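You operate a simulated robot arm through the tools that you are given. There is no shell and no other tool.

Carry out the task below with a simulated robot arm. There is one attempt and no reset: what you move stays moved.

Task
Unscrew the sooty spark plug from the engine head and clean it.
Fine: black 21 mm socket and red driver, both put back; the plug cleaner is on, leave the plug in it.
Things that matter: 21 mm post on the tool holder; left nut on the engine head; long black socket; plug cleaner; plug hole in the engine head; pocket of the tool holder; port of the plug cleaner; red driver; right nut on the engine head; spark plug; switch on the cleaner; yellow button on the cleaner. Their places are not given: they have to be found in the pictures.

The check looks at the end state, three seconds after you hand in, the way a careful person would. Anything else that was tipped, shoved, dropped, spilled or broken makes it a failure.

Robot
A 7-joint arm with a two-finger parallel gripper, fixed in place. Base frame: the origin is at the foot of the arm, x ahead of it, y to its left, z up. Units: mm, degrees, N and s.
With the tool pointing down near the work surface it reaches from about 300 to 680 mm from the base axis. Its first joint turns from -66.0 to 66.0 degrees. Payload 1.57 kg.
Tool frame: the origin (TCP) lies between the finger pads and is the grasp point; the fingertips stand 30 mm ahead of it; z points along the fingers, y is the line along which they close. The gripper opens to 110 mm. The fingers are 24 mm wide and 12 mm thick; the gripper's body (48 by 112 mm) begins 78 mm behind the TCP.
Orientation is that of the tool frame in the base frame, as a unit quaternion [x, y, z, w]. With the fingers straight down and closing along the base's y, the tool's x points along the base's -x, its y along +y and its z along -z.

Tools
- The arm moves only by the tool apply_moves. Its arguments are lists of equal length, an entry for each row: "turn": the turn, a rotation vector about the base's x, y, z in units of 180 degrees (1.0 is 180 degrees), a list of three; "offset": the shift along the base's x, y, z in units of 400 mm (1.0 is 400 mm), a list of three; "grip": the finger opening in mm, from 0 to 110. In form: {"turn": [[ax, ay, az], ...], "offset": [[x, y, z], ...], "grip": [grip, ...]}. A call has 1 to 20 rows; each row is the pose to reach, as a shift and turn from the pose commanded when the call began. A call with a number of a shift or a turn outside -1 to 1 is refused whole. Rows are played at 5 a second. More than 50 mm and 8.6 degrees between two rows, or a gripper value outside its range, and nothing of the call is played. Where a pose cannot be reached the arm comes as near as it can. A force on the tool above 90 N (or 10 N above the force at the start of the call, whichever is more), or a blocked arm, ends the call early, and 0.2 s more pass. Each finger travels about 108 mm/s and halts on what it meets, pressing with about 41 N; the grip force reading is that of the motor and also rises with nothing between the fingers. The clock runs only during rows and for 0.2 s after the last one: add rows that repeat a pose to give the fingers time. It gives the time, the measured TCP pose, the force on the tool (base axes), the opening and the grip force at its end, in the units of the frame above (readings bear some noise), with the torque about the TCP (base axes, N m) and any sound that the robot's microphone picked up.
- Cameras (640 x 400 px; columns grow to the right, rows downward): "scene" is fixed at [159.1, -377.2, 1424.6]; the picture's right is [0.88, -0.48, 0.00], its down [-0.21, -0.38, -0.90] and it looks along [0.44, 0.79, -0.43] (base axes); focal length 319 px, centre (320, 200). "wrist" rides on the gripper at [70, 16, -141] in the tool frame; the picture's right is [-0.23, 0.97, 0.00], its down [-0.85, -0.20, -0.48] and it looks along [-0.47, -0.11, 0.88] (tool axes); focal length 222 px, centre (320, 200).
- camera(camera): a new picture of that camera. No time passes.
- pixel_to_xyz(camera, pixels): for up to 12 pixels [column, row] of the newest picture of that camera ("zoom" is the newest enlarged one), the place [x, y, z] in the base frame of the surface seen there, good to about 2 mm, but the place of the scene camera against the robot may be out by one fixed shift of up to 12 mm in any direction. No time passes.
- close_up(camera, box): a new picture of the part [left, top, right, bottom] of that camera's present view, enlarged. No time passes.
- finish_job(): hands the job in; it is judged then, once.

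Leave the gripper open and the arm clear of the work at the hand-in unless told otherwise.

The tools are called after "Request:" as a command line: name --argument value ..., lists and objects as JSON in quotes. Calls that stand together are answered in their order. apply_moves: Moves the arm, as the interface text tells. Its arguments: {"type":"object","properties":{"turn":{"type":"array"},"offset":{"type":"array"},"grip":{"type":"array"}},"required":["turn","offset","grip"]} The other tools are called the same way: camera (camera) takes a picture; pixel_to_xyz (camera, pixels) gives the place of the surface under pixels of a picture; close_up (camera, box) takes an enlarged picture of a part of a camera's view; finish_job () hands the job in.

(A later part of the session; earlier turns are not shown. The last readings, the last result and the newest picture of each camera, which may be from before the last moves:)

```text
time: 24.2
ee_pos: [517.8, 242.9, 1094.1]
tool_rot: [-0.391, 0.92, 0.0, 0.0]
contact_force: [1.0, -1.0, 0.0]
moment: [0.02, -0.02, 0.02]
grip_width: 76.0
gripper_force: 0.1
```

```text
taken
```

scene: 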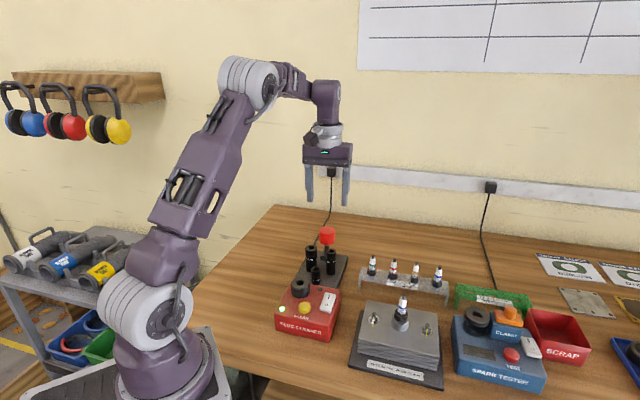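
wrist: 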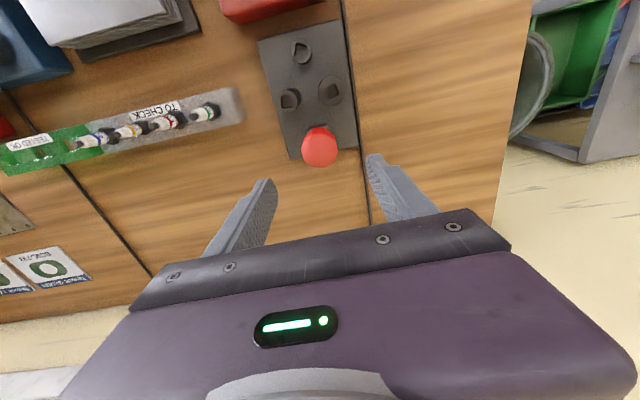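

The driver is back in its pocket. Next I'll go over the 21 mm socket (459.6,222) with the closing line at 104° (fingers pass between neighbours), fingertips still above everything.

Request:
apply_moves --turn '[[0, 0, -0.0444], [0, 0, -0.0889], [0, 0, -0.1333], [0, 0, -0.1778], [0, 0, -0.1778], [0, 0, -0.1778]]' --offset '[[-0.0364, -0.0131, 0], [-0.0728, -0.0262, 0], [-0.1091, -0.0392, -0.04], [-0.1455, -0.0523, -0.1], [-0.1455, -0.0523, -0.16], [-0.1455, -0.0523, -0.16]]' --grip '[76, 76, 60, 44, 44, 44]'

Request:
camera --camera "wrist"

Request:
close_up --camera "wrist" --box '[270, 100, 370, 200]'

```text
time: 25.6
ee_pos: [461.2, 222.5, 1027.3]
tool_rot: [-0.122, 0.993, 0.0, 0.0]
contact_force: [0.3, -0.7, 0.5]
moment: [0.02, 0.01, -0.02]
grip_width: 44.0
gripper_force: 0.1
```

```text
taken
```

wrist: 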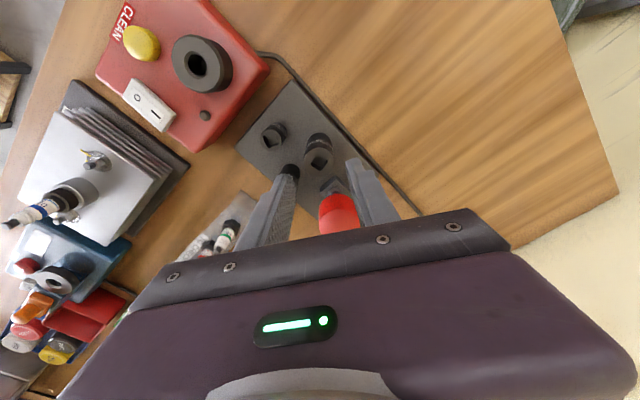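

```text
4.00 times, centred on (320, 150) of wrist
```

zoom: 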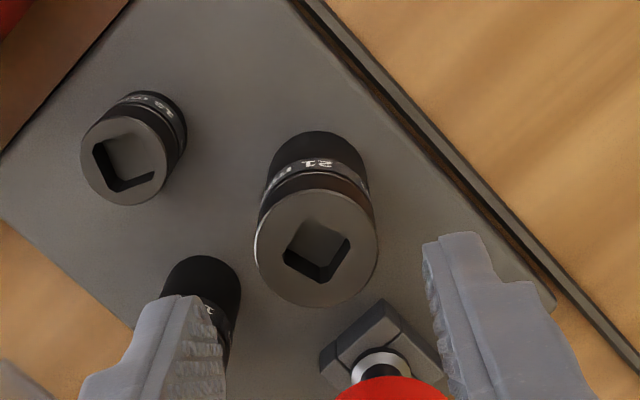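

The socket top is centred between the fingers' columns. I'll shift (−1.6,−0.5) mm and lower to TCP z≈962 first, then check.

Request:
apply_moves --turn '[[0, 0, 0], [0, 0, 0], [0, 0, 0], [0, 0, 0]]' --offset '[[-0.004, -0.0013, -0.02], [-0.004, -0.0013, -0.06], [-0.004, -0.0013, -0.08], [-0.004, -0.0013, -0.08]]' --grip '[44, 44, 44, 44]'

Request:
camera --camera "wrist"

Request:
close_up --camera "scene" --box '[280, 215, 350, 285]'

```text
time: 26.6
ee_pos: [460.3, 220.6, 995.5]
tool_rot: [-0.122, 0.993, 0.001, 0.001]
contact_force: [0.0, 0.0, 0.4]
moment: [-0.03, -0.01, 0.02]
grip_width: 44.1
gripper_force: 0.1
```

```text
taken
```

wrist: 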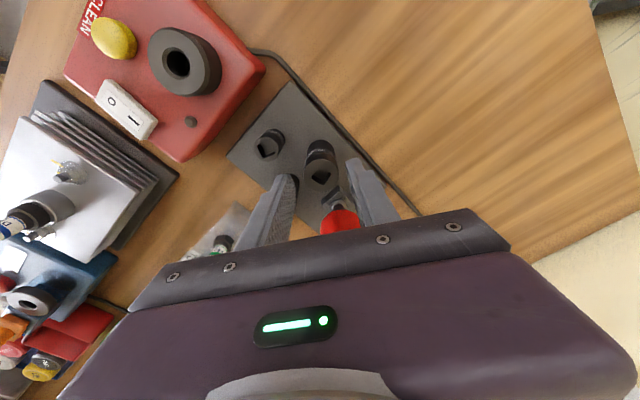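

```text
5.71 times, centred on (315, 250) of scene
```

zoom: 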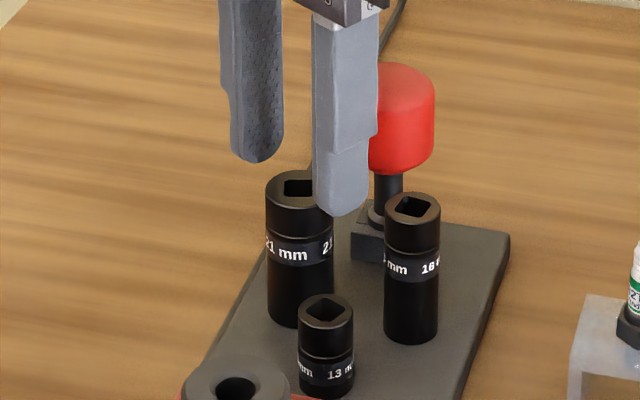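

I'm at z 995.5 with fingertips just above the socket. I'll check the socket centre from the wrist camera here.

Request:
close_up --camera "wrist" --box '[270, 130, 370, 230]'

```text
4.00 times, centred on (320, 180) of wrist
```

zoom: 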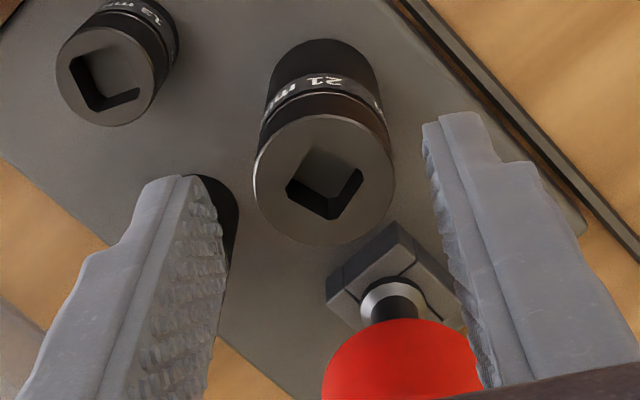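

The projected gripper axis at the socket top is at zoom (323,180), and the socket centre is seen at (324.5,180): aligned. I'll lower to TCP z≈950 and then close.

Request:
apply_moves --turn '[[0, 0, 0], [0, 0, 0], [0, 0, 0], [0, 0, 0], [0, 0, 0]]' --offset '[[0, 0.0005, -0.03], [0, 0.0005, -0.06], [0, 0.0005, -0.09], [0, 0.0005, -0.114], [0, 0.0005, -0.114]]' --grip '[44, 44, 44, 44, 44]'

Request:
close_up --camera "wrist" --box '[270, 130, 370, 230]'

Request:
close_up --camera "scene" --box '[280, 215, 350, 285]'

```text
time: 27.8
ee_pos: [460.1, 222.8, 951.2]
tool_rot: [-0.123, 0.992, 0.0, 0.0]
contact_force: [-0.5, -0.3, 0.2]
moment: [0.01, 0.03, 0.02]
grip_width: 43.9
gripper_force: 0.1
```

```text
4.00 times, centred on (320, 180) of wrist
```

zoom: 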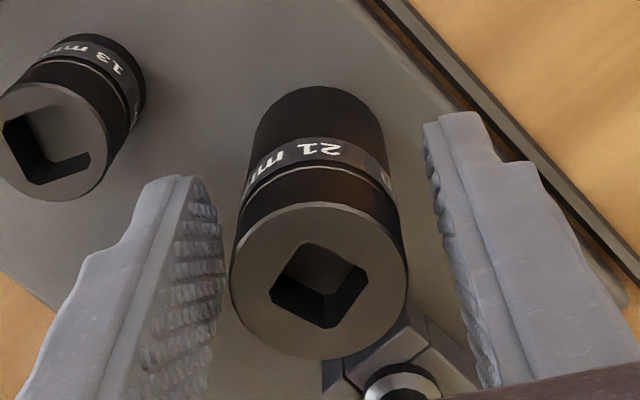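

```text
5.71 times, centred on (315, 250) of scene
```

zoom: 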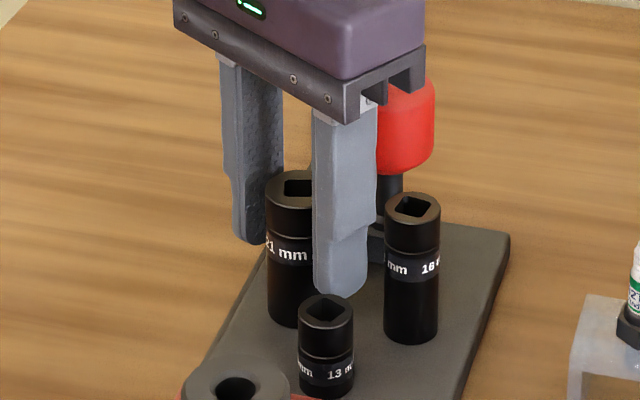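

Fingers straddle the socket cleanly. I'll close on it.

Request:
apply_moves --turn '[[0, 0, 0], [0, 0, 0], [0, 0, 0], [0, 0, 0]]' --offset '[[0, 0, 0], [0, 0, 0], [0, 0, 0], [0, 0, 0]]' --grip '[34, 26, 20, 20]'

```text
time: 28.8
ee_pos: [459.8, 222.0, 950.1]
tool_rot: [-0.123, 0.992, 0.0, 0.0]
contact_force: [-0.4, -0.2, -0.6]
moment: [-0.01, -0.02, 0.0]
grip_width: 30.2
gripper_force: 39.5
```

Gripped at 30.2 mm. I'll lift the socket straight up by 110 mm.

Request:
apply_moves --turn '[[0, 0, 0], [0, 0, 0], [0, 0, 0], [0, 0, 0], [0, 0, 0], [0, 0, 0], [0, 0, 0]]' --offset '[[0, 0, 0.0125], [0, 0, 0.03], [0, 0, 0.075], [0, 0, 0.14], [0, 0, 0.21], [0, 0, 0.275], [0, 0, 0.275]]' --grip '[20, 20, 20, 20, 20, 20, 20]'

Request:
close_up --camera "scene" --box '[270, 190, 360, 285]'

Request:
camera --camera "wrist"

```text
time: 30.4
ee_pos: [461.6, 223.0, 1062.9]
tool_rot: [-0.121, 0.993, -0.001, 0.0]
contact_force: [-0.2, 0.5, -2.2]
moment: [0.02, 0.0, -0.01]
grip_width: 30.1
gripper_force: 39.4
```

```text
4.21 times, centred on (315, 238) of scene
```

zoom: 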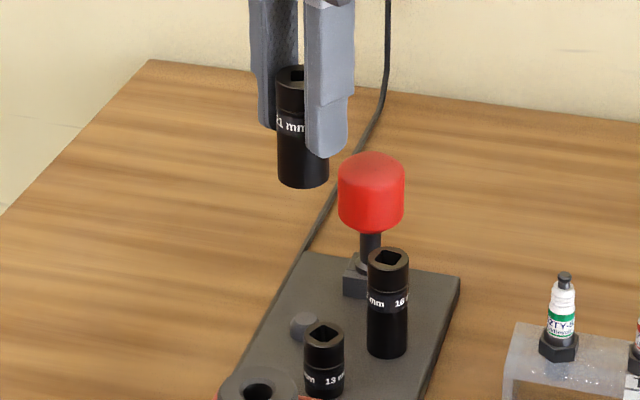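

```text
taken
```

wrist: 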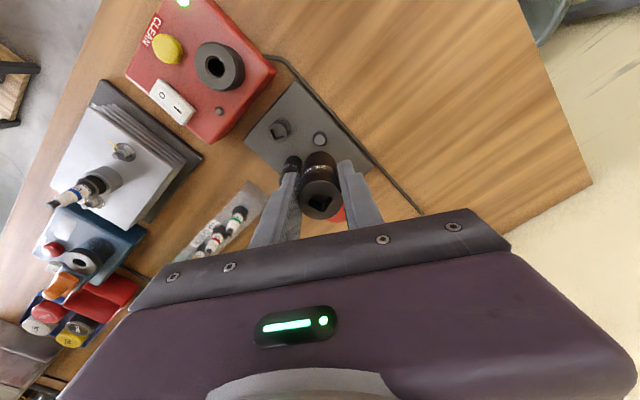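

The socket is off; the post is a short round stub (wrist 320,139). I'll measure the post for the return.

Request:
close_up --camera "wrist" --box '[290, 115, 350, 165]'

```text
8.00 times, centred on (320, 140) of wrist
```

zoom: 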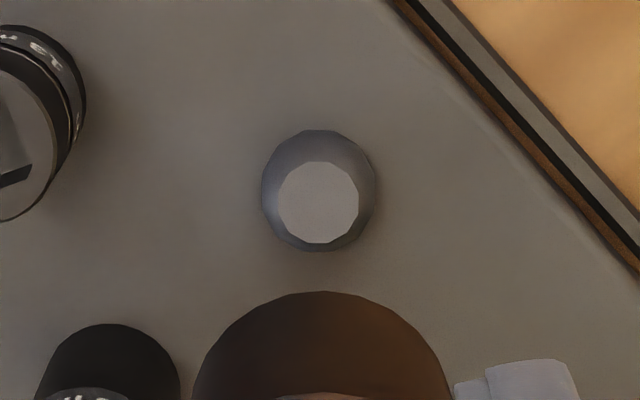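

Request:
pixel_to_xyz --camera "zoom" --pixels '[[318, 202], [282, 202], [354, 202], [318, 166], [318, 238], [264, 190], [374, 190], [318, 132], [318, 249], [500, 300]]'

Request:
pixel_to_xyz --camera "wrist" --pixels '[[216, 66], [220, 45], [220, 88], [197, 66], [243, 66], [168, 49], [219, 65], [213, 62], [182, 2], [180, 112], [158, 90], [250, 100]]'

```text
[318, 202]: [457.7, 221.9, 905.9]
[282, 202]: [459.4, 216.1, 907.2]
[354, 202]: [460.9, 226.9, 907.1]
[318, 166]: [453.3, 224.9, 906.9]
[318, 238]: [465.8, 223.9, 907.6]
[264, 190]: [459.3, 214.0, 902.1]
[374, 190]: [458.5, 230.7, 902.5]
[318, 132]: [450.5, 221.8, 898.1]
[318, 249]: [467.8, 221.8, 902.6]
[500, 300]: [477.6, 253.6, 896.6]
```

```text
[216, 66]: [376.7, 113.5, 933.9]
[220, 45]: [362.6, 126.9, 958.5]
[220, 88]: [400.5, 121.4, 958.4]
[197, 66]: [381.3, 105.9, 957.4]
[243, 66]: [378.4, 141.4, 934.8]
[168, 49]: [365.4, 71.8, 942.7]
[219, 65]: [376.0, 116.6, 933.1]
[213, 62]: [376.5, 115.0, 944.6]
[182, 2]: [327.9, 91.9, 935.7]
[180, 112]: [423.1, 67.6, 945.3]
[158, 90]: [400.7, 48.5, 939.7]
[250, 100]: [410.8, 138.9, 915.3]
```

Post centre ≈ (459.2,222.3), top z 907 (11 mm tall). Now I'll raise the socket and carry it toward the engine head at z≈1120, turning to −76° to gain counter-clockwise range, ending where the wrist camera can look down on the plug.

Request:
apply_moves --turn '[[0, 0, 0], [0, 0, 0], [0, 0, -0.0455], [0, 0, -0.0909], [0, 0, -0.1364], [0, 0, -0.1818], [0, 0, -0.2273], [0, 0, -0.2727], [0, 0, -0.3182], [0, 0, -0.3636], [0, 0, -0.4091], [0, 0, -0.4545], [0, 0, -0.5], [0, 0, -0.5], [0, 0, -0.5]]' --offset '[[0, 0, 0.08], [0, 0, 0.1425], [0.0086, -0.0753, 0.1425], [0.0173, -0.1506, 0.1425], [0.0259, -0.226, 0.1425], [0.0345, -0.3013, 0.1425], [0.0432, -0.3766, 0.1425], [0.0518, -0.4519, 0.1425], [0.0605, -0.5272, 0.1425], [0.0691, -0.6025, 0.1425], [0.0777, -0.6779, 0.1425], [0.0864, -0.7532, 0.1425], [0.095, -0.8285, 0.1425], [0.095, -0.8285, 0.1425], [0.095, -0.8285, 0.1425]]' --grip '[20, 20, 20, 20, 20, 20, 20, 20, 20, 20, 20, 20, 20, 20, 20]'

Request:
camera --camera "wrist"

Request:
camera --camera "scene"

```text
time: 33.6
ee_pos: [497.3, -109.0, 1118.5]
tool_rot: [0.616, 0.788, 0.001, 0.0]
contact_force: [-0.3, 0.2, -1.3]
moment: [-0.04, 0.03, -0.02]
grip_width: 30.1
gripper_force: 39.1
```

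```text
taken
```

wrist: 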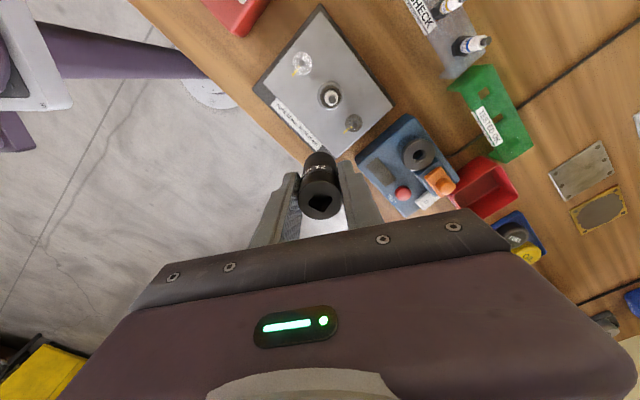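

```text
taken
```

scene: 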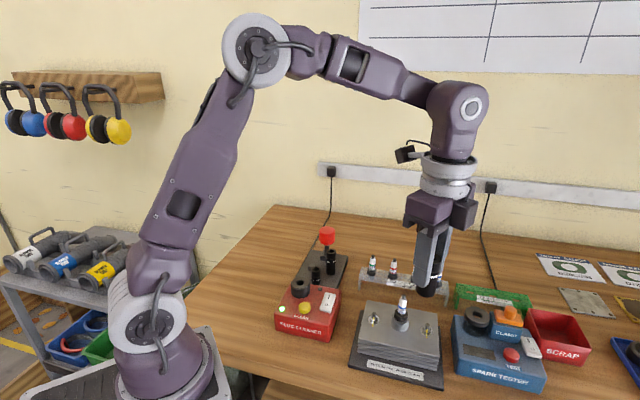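

The plug is at wrist (331,95), seen from above. I'll enlarge it.

Request:
close_up --camera "wrist" --box '[305, 70, 357, 120]'

Request:
close_up --camera "scene" --box '[375, 285, 430, 345]'

```text
8.00 times, centred on (331, 95) of wrist
```

zoom: 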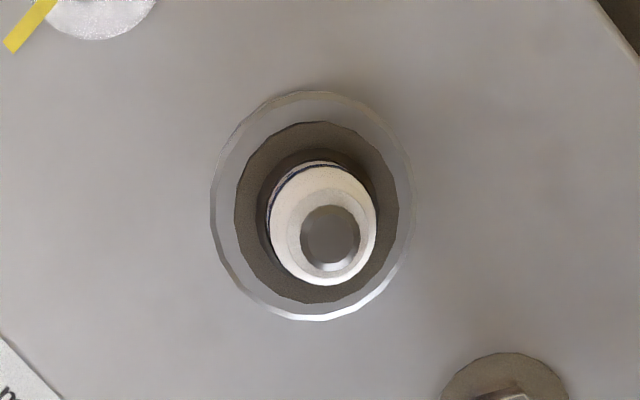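

```text
6.67 times, centred on (402, 315) of scene
```

zoom: 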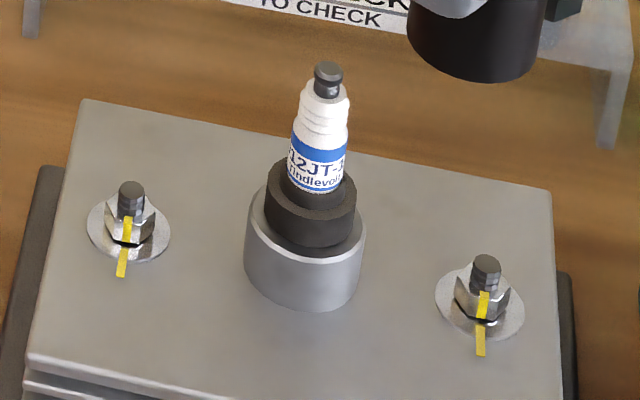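

I'll enlarge the plug more from both cameras to see its hex and seat.

Request:
close_up --camera "scene" --box '[390, 290, 416, 325]'

Request:
close_up --camera "wrist" --box '[316, 80, 346, 110]'

```text
11.43 times, centred on (403, 308) of scene
```

zoom: 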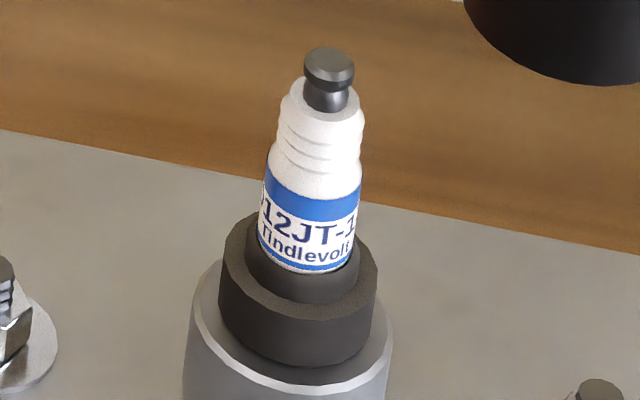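

```text
13.33 times, centred on (331, 95) of wrist
```

zoom: 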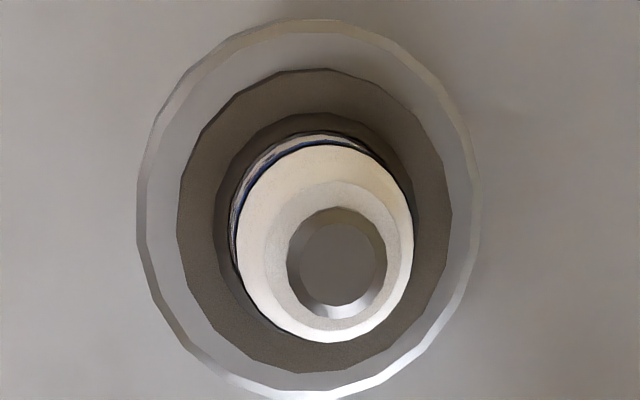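

The plug's hex part looks nearly round from above. I'll measure the terminal, ceramic and hex positions from the wrist view.

Request:
pixel_to_xyz --camera "zoom" --pixels '[[336, 262], [292, 262], [382, 262], [336, 215], [336, 308], [185, 220], [445, 220], [315, 80], [315, 365], [145, 210], [470, 210], [310, 28]]'

Request:
pixel_to_xyz --camera "wrist" --pixels '[[331, 76], [331, 115], [311, 95], [349, 95], [303, 63], [353, 123], [300, 100], [360, 90]]'

```text
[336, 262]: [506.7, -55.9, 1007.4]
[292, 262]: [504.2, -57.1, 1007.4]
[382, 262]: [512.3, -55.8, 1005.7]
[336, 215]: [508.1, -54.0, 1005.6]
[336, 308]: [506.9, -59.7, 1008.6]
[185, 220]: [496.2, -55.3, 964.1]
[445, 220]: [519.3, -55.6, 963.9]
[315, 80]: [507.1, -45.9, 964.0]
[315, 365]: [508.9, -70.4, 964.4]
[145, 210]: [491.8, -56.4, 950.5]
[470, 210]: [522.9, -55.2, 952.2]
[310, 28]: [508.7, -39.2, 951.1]
```

```text
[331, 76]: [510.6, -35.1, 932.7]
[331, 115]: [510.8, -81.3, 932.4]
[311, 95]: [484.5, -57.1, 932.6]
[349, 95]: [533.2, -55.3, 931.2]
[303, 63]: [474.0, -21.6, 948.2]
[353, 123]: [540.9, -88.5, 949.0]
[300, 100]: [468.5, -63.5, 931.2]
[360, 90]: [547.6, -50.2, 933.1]
```

Plug axis ≈ (507.7,−56.2); terminal top z≈1007, hex top 964, tube top 951, head surface 932. I'll check how centred the socket is in the fingers.

Request:
close_up --camera "wrist" --box '[280, 140, 360, 230]'

Request:
pixel_to_xyz --camera "wrist" --pixels '[[304, 202], [340, 202], [321, 188], [321, 217], [310, 196], [333, 196]]'

```text
4.44 times, centred on (320, 185) of wrist
```

zoom: 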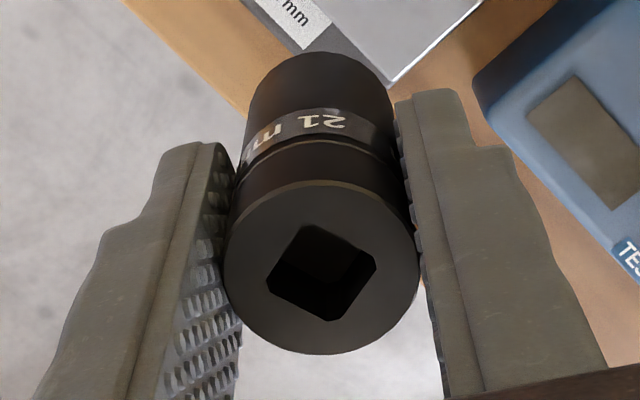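

```text
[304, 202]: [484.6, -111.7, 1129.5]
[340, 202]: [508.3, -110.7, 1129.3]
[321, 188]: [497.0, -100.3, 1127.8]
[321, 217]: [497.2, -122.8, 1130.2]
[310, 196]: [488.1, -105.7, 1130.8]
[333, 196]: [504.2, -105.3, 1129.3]
```

The socket is centred in the fingers within 0.5 mm. I'll move over the plug at (507.7,−56.2), with the socket bottom about 20 mm above the terminal (TCP z≈1084).

Request:
apply_moves --turn '[[0, 0, 0], [0, 0, 0], [0, 0, 0], [0, 0, 0]]' --offset '[[0.013, 0.066, 0], [0.026, 0.132, -0.04], [0.026, 0.132, -0.086], [0.026, 0.132, -0.086]]' --grip '[20, 20, 20, 20]'

Request:
close_up --camera "scene" --box '[375, 255, 430, 330]'

Request:
camera --camera "wrist"

```text
time: 34.6
ee_pos: [509.9, -55.4, 1082.7]
tool_rot: [0.617, 0.787, 0.001, 0.0]
contact_force: [-0.3, 0.3, -2.3]
moment: [0.0, -0.02, 0.02]
grip_width: 30.3
gripper_force: 39.6
```

```text
5.33 times, centred on (402, 292) of scene
```

zoom: 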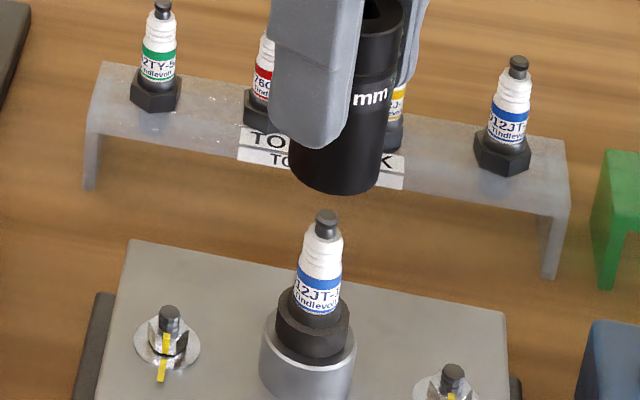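

```text
taken
```

wrist: 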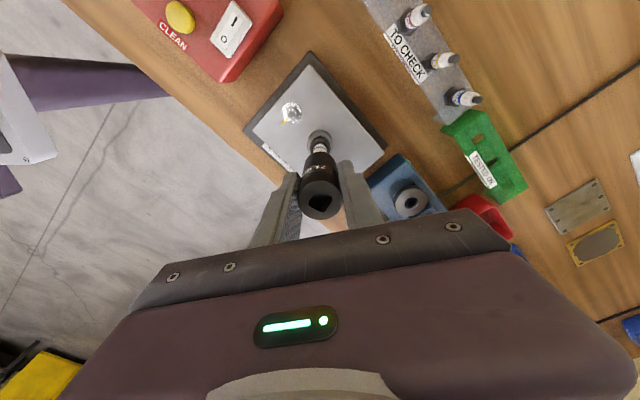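

From the scene view the socket is laterally in line with the plug. I'll enlarge the wrist view where the hex and tube show behind the socket, to check the other direction (the gripper axis should cross the tube top at wrist (320.5,145), hex top at (320.5,147.7)).

Request:
close_up --camera "wrist" --box '[295, 120, 345, 165]'

Request:
close_up --camera "scene" --box '[385, 275, 420, 315]'

```text
8.89 times, centred on (320, 142) of wrist
```

zoom: 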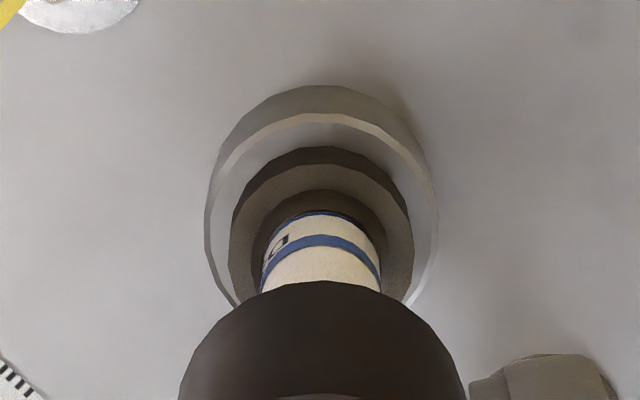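

```text
10.00 times, centred on (402, 295) of scene
```

zoom: 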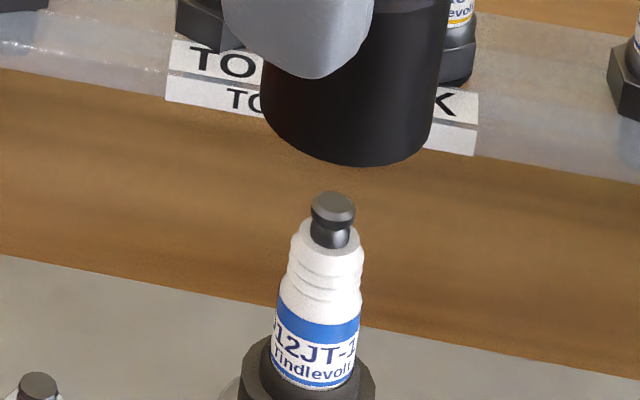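

Both views show alignment within ~0.6 mm. I'll shift (−0.5,−0.6) mm and lower to just above the hex (TCP z≈1026).

Request:
apply_moves --turn '[[0, 0, 0], [0, 0, 0], [0, 0, 0], [0, 0, 0], [0, 0, 0], [0, 0, 0]]' --offset '[[-0.00125, -0.0015, -0.025], [-0.00125, -0.0015, -0.055], [-0.00125, -0.0015, -0.085], [-0.00125, -0.0015, -0.115], [-0.00125, -0.0015, -0.14], [-0.00125, -0.0015, -0.14]]' --grip '[20, 20, 20, 20, 20, 20]'

Request:
close_up --camera "scene" --box '[385, 280, 420, 330]'

Request:
close_up --camera "wrist" --box '[295, 110, 345, 165]'

```text
time: 36.0
ee_pos: [507.5, -56.2, 1028.0]
tool_rot: [0.616, 0.788, -0.001, 0.0]
contact_force: [0.1, -0.5, -1.4]
moment: [-0.02, 0.01, 0.01]
grip_width: 30.2
gripper_force: 39.1
```

```text
8.00 times, centred on (402, 305) of scene
```

zoom: 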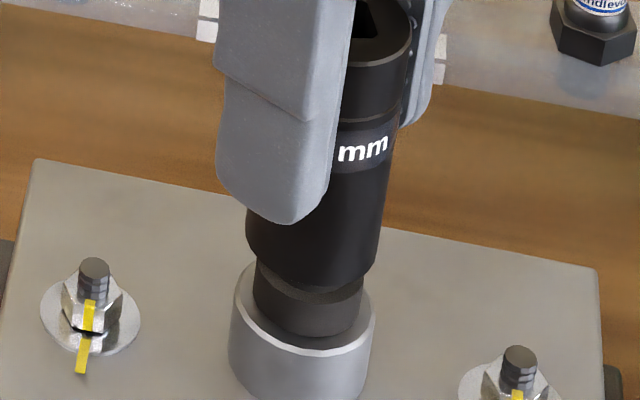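

```text
7.27 times, centred on (320, 138) of wrist
```

zoom: 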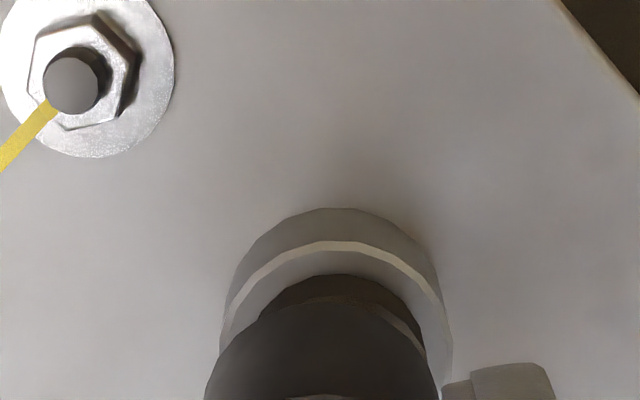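

The picture shows the tube 1.5 mm to the right (+x) of the gripper axis, so the plug axis is ≈(509.1,−56.1). I'll shift +1.6 mm in x at this height and check.

Request:
apply_moves --turn '[[0, 0, 0], [0, 0, 0]]' --offset '[[0.004, 0, 0], [0.004, 0, 0]]' --grip '[20, 20]'

Request:
close_up --camera "wrist" --box '[295, 110, 345, 165]'

Request:
close_up --camera "scene" --box '[385, 280, 420, 330]'

```text
time: 36.6
ee_pos: [509.5, -57.0, 1028.0]
tool_rot: [0.616, 0.788, 0.0, 0.0]
contact_force: [0.1, -0.2, -1.6]
moment: [0.02, -0.01, 0.0]
grip_width: 30.1
gripper_force: 39.3
```

```text
7.27 times, centred on (320, 138) of wrist
```

zoom: 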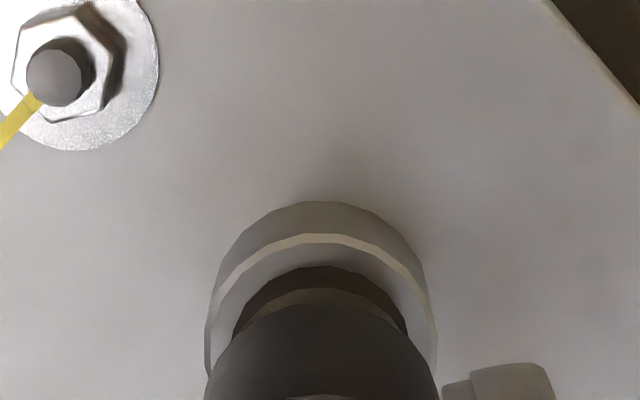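

```text
8.00 times, centred on (402, 305) of scene
```

zoom: 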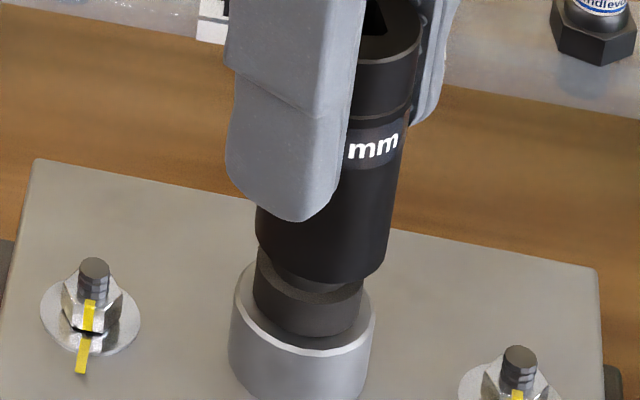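

x is aligned; y is off by −1 mm. I'll shift +1 mm in y and lower 8 mm to near the hex top.

Request:
apply_moves --turn '[[0, 0, 0], [0, 0, 0], [0, 0, 0]]' --offset '[[0, 0.0025, -0.005], [0, 0.0025, -0.018], [0, 0.0025, -0.018]]' --grip '[20, 20, 20]'

Request:
close_up --camera "wrist" --box '[295, 110, 345, 165]'

Request:
close_up --camera "scene" --box '[385, 280, 420, 330]'

```text
time: 37.4
ee_pos: [508.5, -56.8, 1021.4]
tool_rot: [0.616, 0.788, 0.0, 0.0]
contact_force: [-0.2, -0.3, -2.7]
moment: [-0.01, 0.01, 0.03]
grip_width: 30.2
gripper_force: 39.4
```

```text
7.27 times, centred on (320, 138) of wrist
```

zoom: 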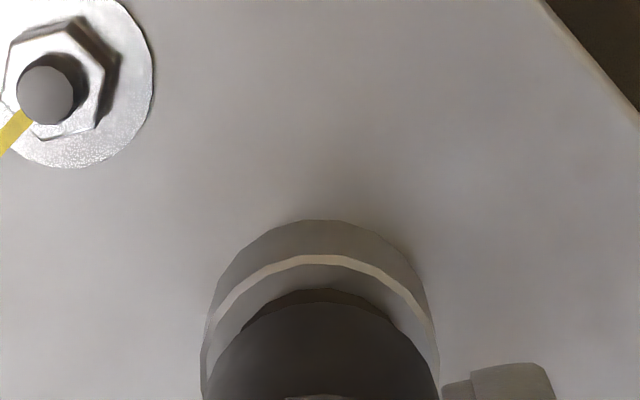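

```text
8.00 times, centred on (402, 305) of scene
```

zoom: 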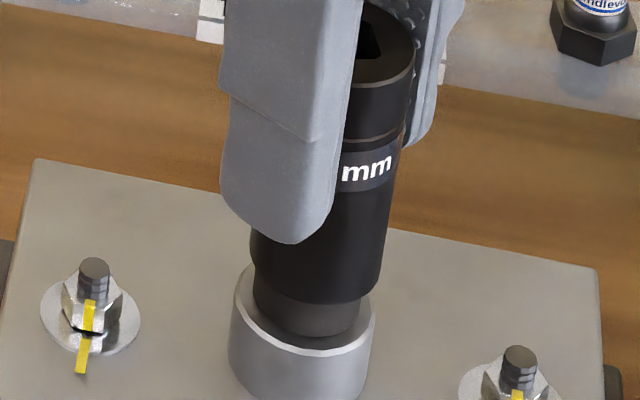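

The tube is about 0.6 mm left. I'll shift (−0.6,−0.2) mm and lower 5 mm gently, watching force.

Request:
apply_moves --turn '[[0, 0, 0], [0, 0, 0], [0, 0, 0], [0, 0, 0]]' --offset '[[-0.0015, -0.0005, 0], [-0.0015, -0.0005, -0.006], [-0.0015, -0.0005, -0.0125], [-0.0015, -0.0005, -0.0125]]' --grip '[20, 20, 20, 20]'

Request:
close_up --camera "scene" --box '[385, 280, 420, 330]'

Request:
close_up --camera "wrist" --box '[295, 110, 345, 165]'

```text
time: 38.4
ee_pos: [508.0, -56.7, 1015.6]
tool_rot: [0.615, 0.788, 0.0, 0.0]
contact_force: [0.2, -0.1, -2.6]
moment: [0.04, 0.0, -0.01]
grip_width: 30.2
gripper_force: 39.3
```

```text
8.00 times, centred on (402, 305) of scene
```

zoom: 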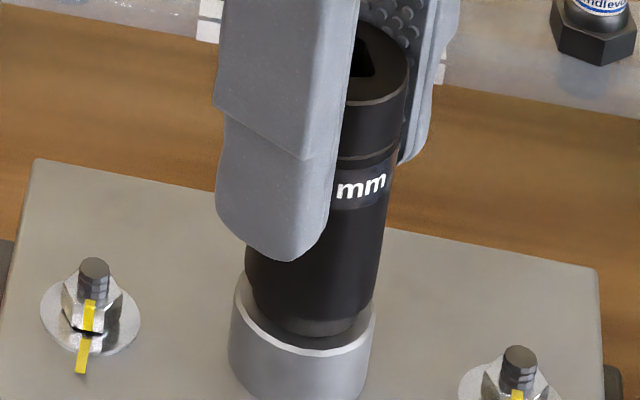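

```text
7.27 times, centred on (320, 138) of wrist
```

zoom: 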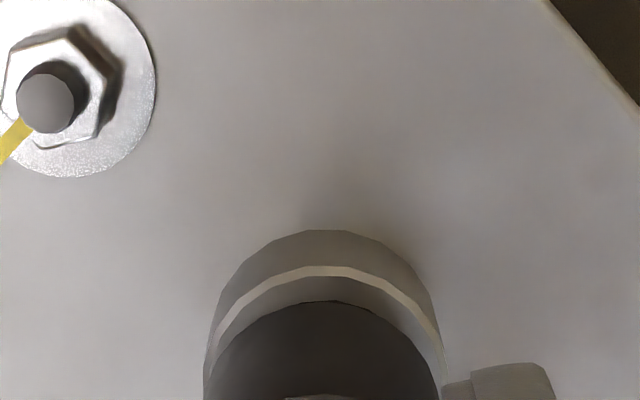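

The socket bottom has passed the hex top with no force, so it's going over. I'll continue lowering in small steps.

Request:
apply_moves --turn '[[0, 0, 0], [0, 0, 0], [0, 0, 0], [0, 0, 0]]' --offset '[[0, 0, -0.005], [0, 0, -0.01], [0, 0, -0.015], [0, 0, -0.015]]' --grip '[20, 20, 20, 20]'

Request:
close_up --camera "scene" --box '[385, 280, 420, 330]'

```text
time: 39.4
ee_pos: [509.3, -57.3, 1011.1]
tool_rot: [0.615, 0.789, 0.0, 0.002]
contact_force: [-6.8, -0.2, 35.1]
moment: [-0.02, 0.03, -0.03]
grip_width: 30.4
gripper_force: 39.7
```

```text
8.00 times, centred on (402, 305) of scene
```

zoom: 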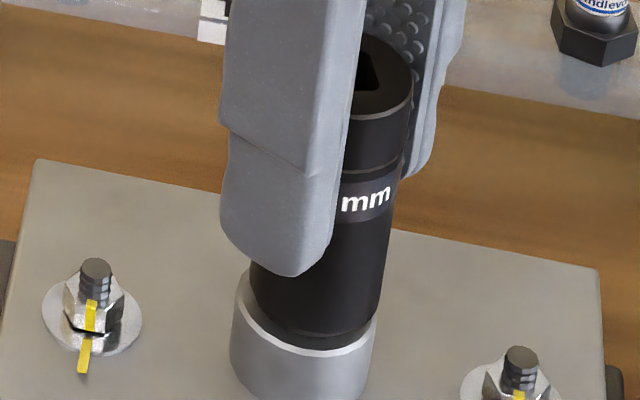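

Contact at 35 N with the socket bottom ≈956.6. I'll ease off ~1.2 mm and start a small counter-clockwise turn to feel for engagement.

Request:
apply_moves --turn '[[0, 0, 0], [0, 0, 0.02], [0, 0, 0.04], [0, 0, 0.06], [0, 0, 0.06]]' --offset '[[0, 0, 0.003], [0, 0, 0.003], [0, 0, 0.003], [0, 0, 0.003], [0, 0, 0.003]]' --grip '[20, 20, 20, 20, 20]'

Request:
close_up --camera "scene" --box '[385, 280, 420, 330]'

```text
time: 40.6
ee_pos: [508.9, -56.2, 1011.4]
tool_rot: [0.537, 0.843, 0.0, 0.0]
contact_force: [4.8, -2.3, 23.3]
moment: [-0.01, 0.0, -0.01]
grip_width: 30.0
gripper_force: 39.0
```

```text
8.00 times, centred on (402, 305) of scene
```

zoom: 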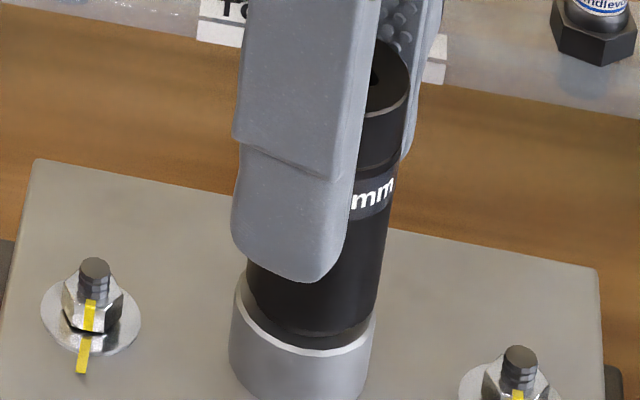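

No torque was felt over 10.8°. I'll compare with the rack plugs to understand the hex geometry.

Request:
close_up --camera "scene" --box '[425, 255, 455, 295]'

Request:
close_up --camera "scene" --box '[392, 305, 416, 332]'

Request:
camera --camera "wrist"

```text
10.00 times, centred on (440, 275) of scene
```

zoom: 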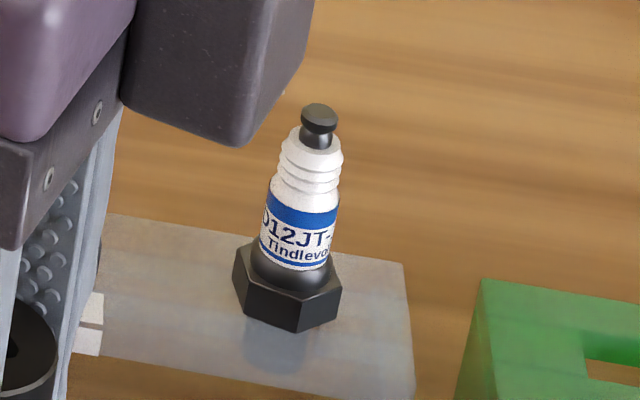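

```text
14.81 times, centred on (404, 318) of scene
```

zoom: 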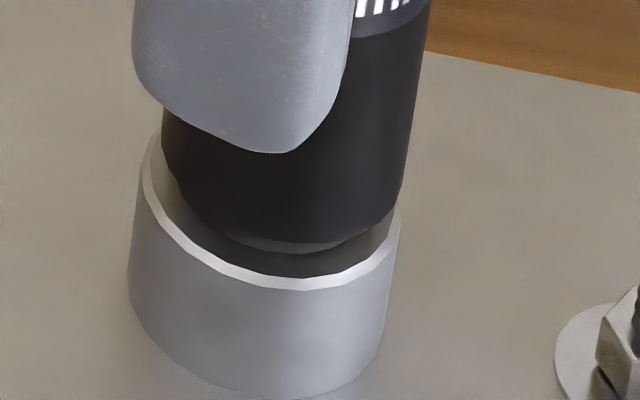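

```text
taken
```

wrist: 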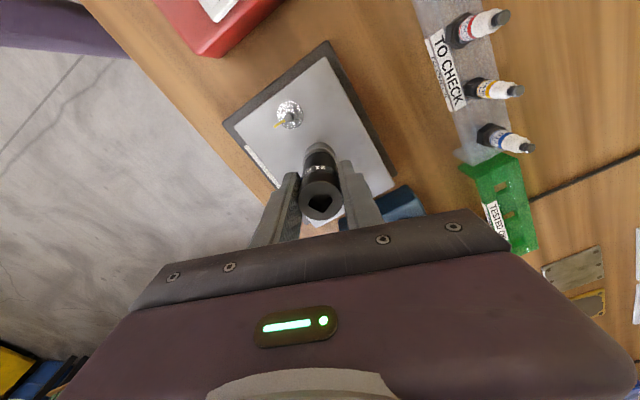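

The socket covers most of the dark ring but its bottom is still ~5 mm above the tube top. I'll ease the pressure and keep turning slowly counter-clockwise to see if it drops or grips.

Request:
apply_moves --turn '[[0, 0, 0], [0, 0, 0.03], [0, 0, 0.06], [0, 0, 0.09], [0, 0, 0.09]]' --offset '[[0, 0, 0.001], [0, 0, 0.001], [0, 0, 0.001], [0, 0, 0.001], [0, 0, 0.001]]' --grip '[20, 20, 20, 20, 20]'

Request:
close_up --camera "scene" --box '[392, 300, 416, 332]'

```text
time: 41.8
ee_pos: [508.3, -55.9, 1011.3]
tool_rot: [0.414, 0.91, 0.0, 0.001]
contact_force: [-2.1, -2.3, 19.5]
moment: [0.0, -0.04, -0.04]
grip_width: 30.0
gripper_force: 39.5
```

```text
12.50 times, centred on (404, 316) of scene
```

zoom: 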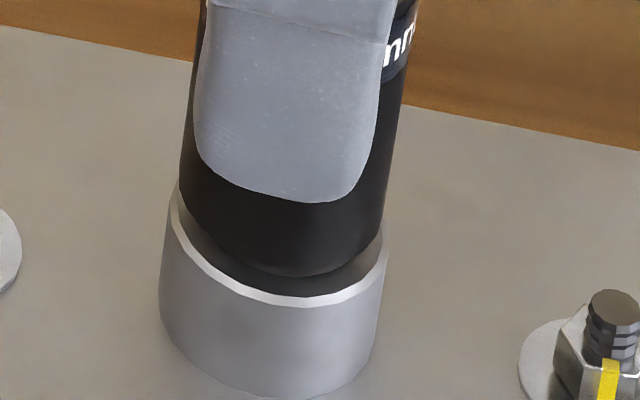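

Torque is only −0.04 N·m. To tell whether the plug turned with the socket, I'll raise the socket 45 mm and look at the plug's label.

Request:
apply_moves --turn '[[0, 0, 0], [0, 0, 0], [0, 0, 0], [0, 0, 0], [0, 0, 0]]' --offset '[[0, 0, 0.01], [0, 0, 0.03], [0, 0, 0.07], [0, 0, 0.115], [0, 0, 0.115]]' --grip '[20, 20, 20, 20, 20]'

Request:
close_up --camera "scene" --box '[385, 280, 420, 330]'

```text
time: 43.0
ee_pos: [508.7, -56.3, 1056.8]
tool_rot: [0.415, 0.91, 0.0, 0.0]
contact_force: [-0.1, 0.2, -2.3]
moment: [0.0, -0.01, 0.0]
grip_width: 30.2
gripper_force: 39.6
```

```text
8.00 times, centred on (402, 305) of scene
```

zoom: 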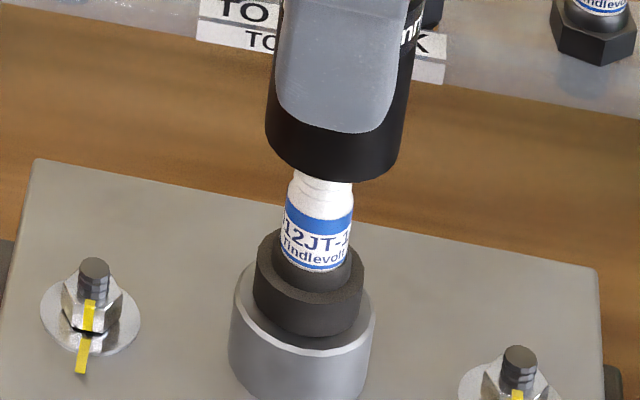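

The label hasn't turned, so the socket slipped around. I'll look closely at the dark ring.

Request:
close_up --camera "scene" --box '[395, 305, 413, 325]'

Request:
close_up --camera "wrist" --box '[300, 130, 340, 165]'

```text
16.00 times, centred on (404, 315) of scene
```

zoom: 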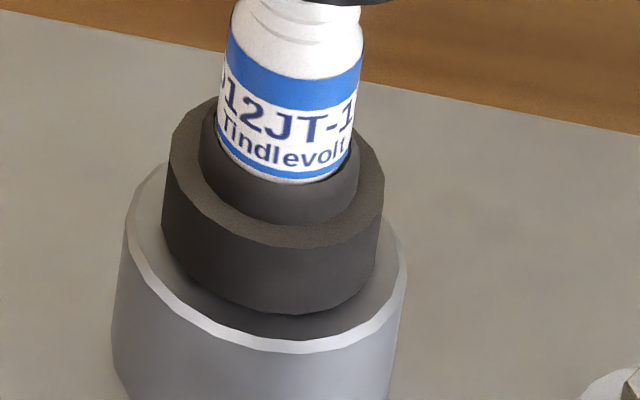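

```text
11.43 times, centred on (320, 148) of wrist
```

zoom: 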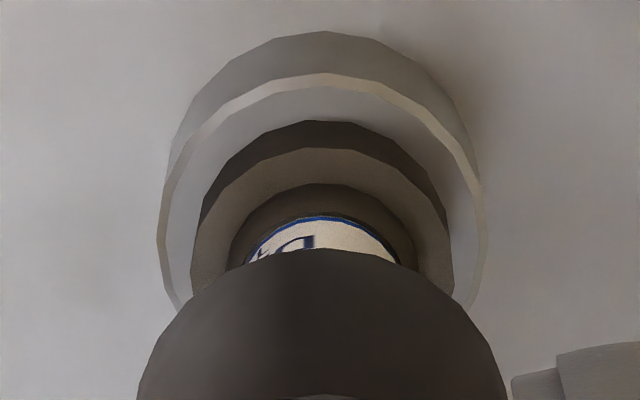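

I'll measure the rack plug's hex for comparison with the engine plug's ring.

Request:
close_up --camera "scene" --box '[425, 260, 455, 295]'

Request:
pixel_to_xyz --camera "zoom" --pixels '[[270, 300], [320, 300], [238, 275], [338, 280], [262, 270], [318, 270], [300, 240], [320, 100], [290, 318], [290, 290], [400, 320], [330, 260]]'

```text
11.43 times, centred on (440, 278) of scene
```

zoom: 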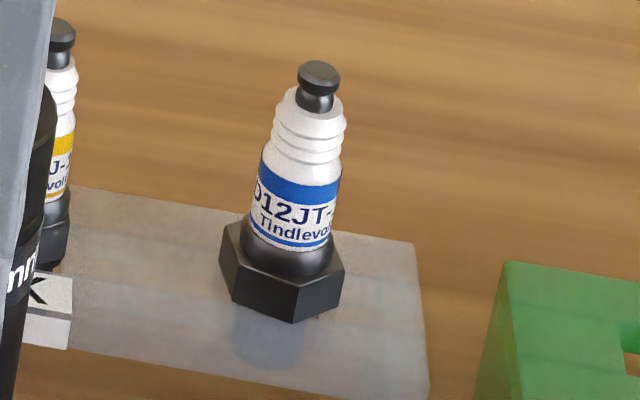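

```text
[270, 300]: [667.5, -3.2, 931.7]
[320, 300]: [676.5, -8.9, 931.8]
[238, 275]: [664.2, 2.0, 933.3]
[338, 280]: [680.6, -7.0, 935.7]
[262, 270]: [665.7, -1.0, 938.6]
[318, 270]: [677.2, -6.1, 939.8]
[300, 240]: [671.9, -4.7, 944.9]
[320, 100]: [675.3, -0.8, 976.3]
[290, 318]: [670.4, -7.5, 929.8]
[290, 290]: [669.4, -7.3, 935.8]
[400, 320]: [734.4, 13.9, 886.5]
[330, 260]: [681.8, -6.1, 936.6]
```

The ring is about 25–26 mm and round, about the size of a 21 mm hex across corners. I'll lower the socket again with light pressure and turn through a wider angle, watching torque and height.

Request:
apply_moves --turn '[[0, 0, 0], [0, 0, 0], [0, 0, 0], [0, 0, 0], [0, 0, 0]]' --offset '[[0, 0, -0.04], [0, 0, -0.08], [0, 0, -0.107], [0, 0, -0.1135], [0, 0, -0.1135]]' --grip '[20, 20, 20, 20, 20]'

```text
time: 44.2
ee_pos: [508.5, -56.5, 1011.9]
tool_rot: [0.415, 0.91, 0.0, 0.0]
contact_force: [-0.4, 0.9, 0.8]
moment: [-0.02, -0.02, -0.01]
grip_width: 30.2
gripper_force: 39.5
```

Just touching (≈3 N). I'll press slightly (0.6 mm) and turn +48°.

Request:
apply_moves --turn '[[0, 0, 0], [0, 0, 0.044], [0, 0, 0.089], [0, 0, 0.133], [0, 0, 0.178], [0, 0, 0.222], [0, 0, 0.267]]' --offset '[[0, 0, -0.0015], [0, 0, -0.0015], [0, 0, -0.0015], [0, 0, -0.0015], [0, 0, -0.0015], [0, 0, -0.0015], [0, 0, -0.0015]]' --grip '[20, 20, 20, 20, 20, 20, 20]'

Request:
close_up --camera "scene" --box '[385, 280, 420, 330]'

```text
time: 45.8
ee_pos: [508.9, -55.8, 1011.9]
tool_rot: [0.007, 1.0, 0.0, 0.0]
contact_force: [-1.1, 0.6, 18.6]
moment: [0.03, 0.02, -0.02]
grip_width: 29.9
gripper_force: 39.4
```

```text
8.00 times, centred on (402, 305) of scene
```

zoom: 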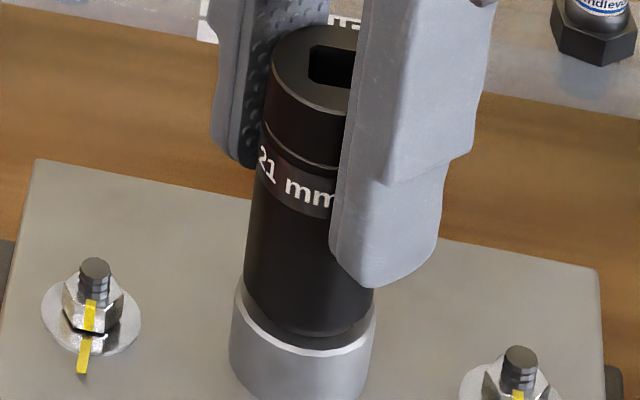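

No torque again. I'll raise and check whether the plug's label turned this time.

Request:
apply_moves --turn '[[0, 0, 0], [0, 0, 0], [0, 0, 0], [0, 0, 0], [0, 0, 0]]' --offset '[[0, 0, 0.01], [0, 0, 0.03], [0, 0, 0.07], [0, 0, 0.115], [0, 0, 0.115]]' --grip '[20, 20, 20, 20, 20]'

Request:
close_up --camera "scene" --box '[385, 280, 420, 330]'

```text
time: 47.0
ee_pos: [509.4, -56.4, 1057.0]
tool_rot: [0.007, 1.0, 0.0, 0.0]
contact_force: [0.6, -0.7, -1.7]
moment: [0.04, 0.0, -0.02]
grip_width: 30.0
gripper_force: 39.7
```

```text
8.00 times, centred on (402, 305) of scene
```

zoom: 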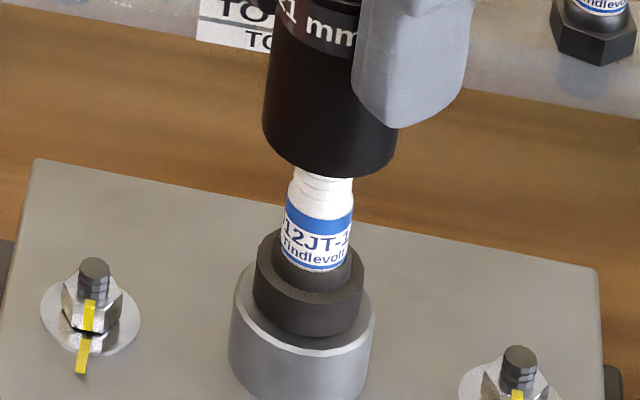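

The plug still hasn't turned; the socket alone doesn't drive it, so the driver is needed in the socket. I'll lower the socket onto the plug again, and release it there.

Request:
apply_moves --turn '[[0, 0, 0], [0, 0, 0], [0, 0, 0], [0, 0, 0], [0, 0, 0]]' --offset '[[0, 0, -0.04], [0, 0, -0.08], [0, 0, -0.107], [0, 0, -0.1135], [0, 0, -0.1135]]' --grip '[20, 20, 20, 20, 20]'

Request:
close_up --camera "wrist" --box '[295, 110, 345, 165]'

```text
time: 48.2
ee_pos: [507.9, -55.1, 1011.4]
tool_rot: [0.008, 1.0, 0.0, 0.0]
contact_force: [1.3, 0.0, -2.0]
moment: [-0.04, -0.01, 0.01]
grip_width: 30.1
gripper_force: 39.5
```

```text
7.27 times, centred on (320, 138) of wrist
```

zoom: 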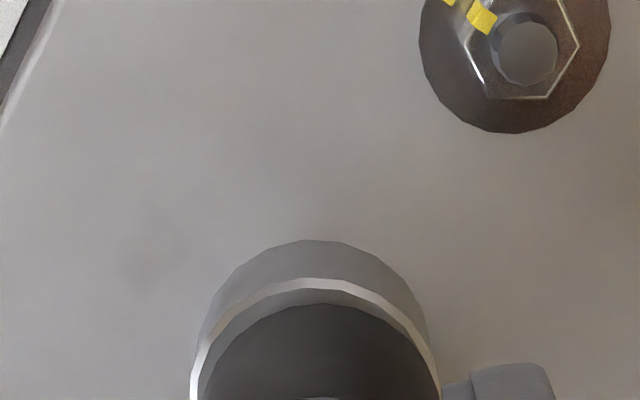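

Not quite touching. I'll press down in small steps up to ~50 N to make sure it is fully seated, listening for any sound.

Request:
apply_moves --turn '[[0, 0, 0], [0, 0, 0], [0, 0, 0], [0, 0, 0]]' --offset '[[0, 0, -0.002], [0, 0, -0.004], [0, 0, -0.006], [0, 0, -0.006]]' --grip '[20, 20, 20, 20]'

Request:
close_up --camera "scene" --box '[392, 300, 416, 332]'

```text
time: 49.2
ee_pos: [509.9, -55.4, 1009.4]
tool_rot: [0.008, 1.0, 0.0, 0.001]
contact_force: [-4.2, 3.1, 35.1]
moment: [-0.02, 0.01, 0.03]
grip_width: 30.4
gripper_force: 40.1
```

```text
12.50 times, centred on (404, 316) of scene
```

zoom: 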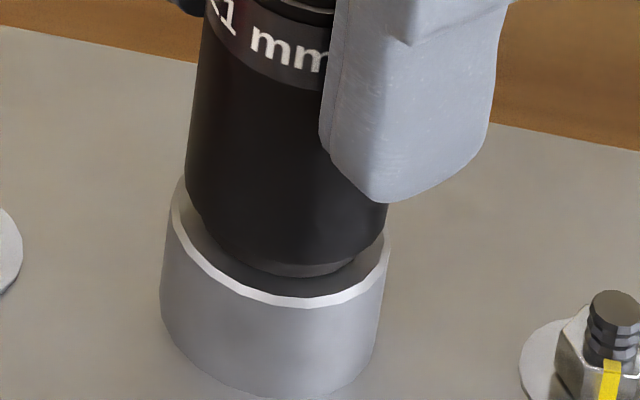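

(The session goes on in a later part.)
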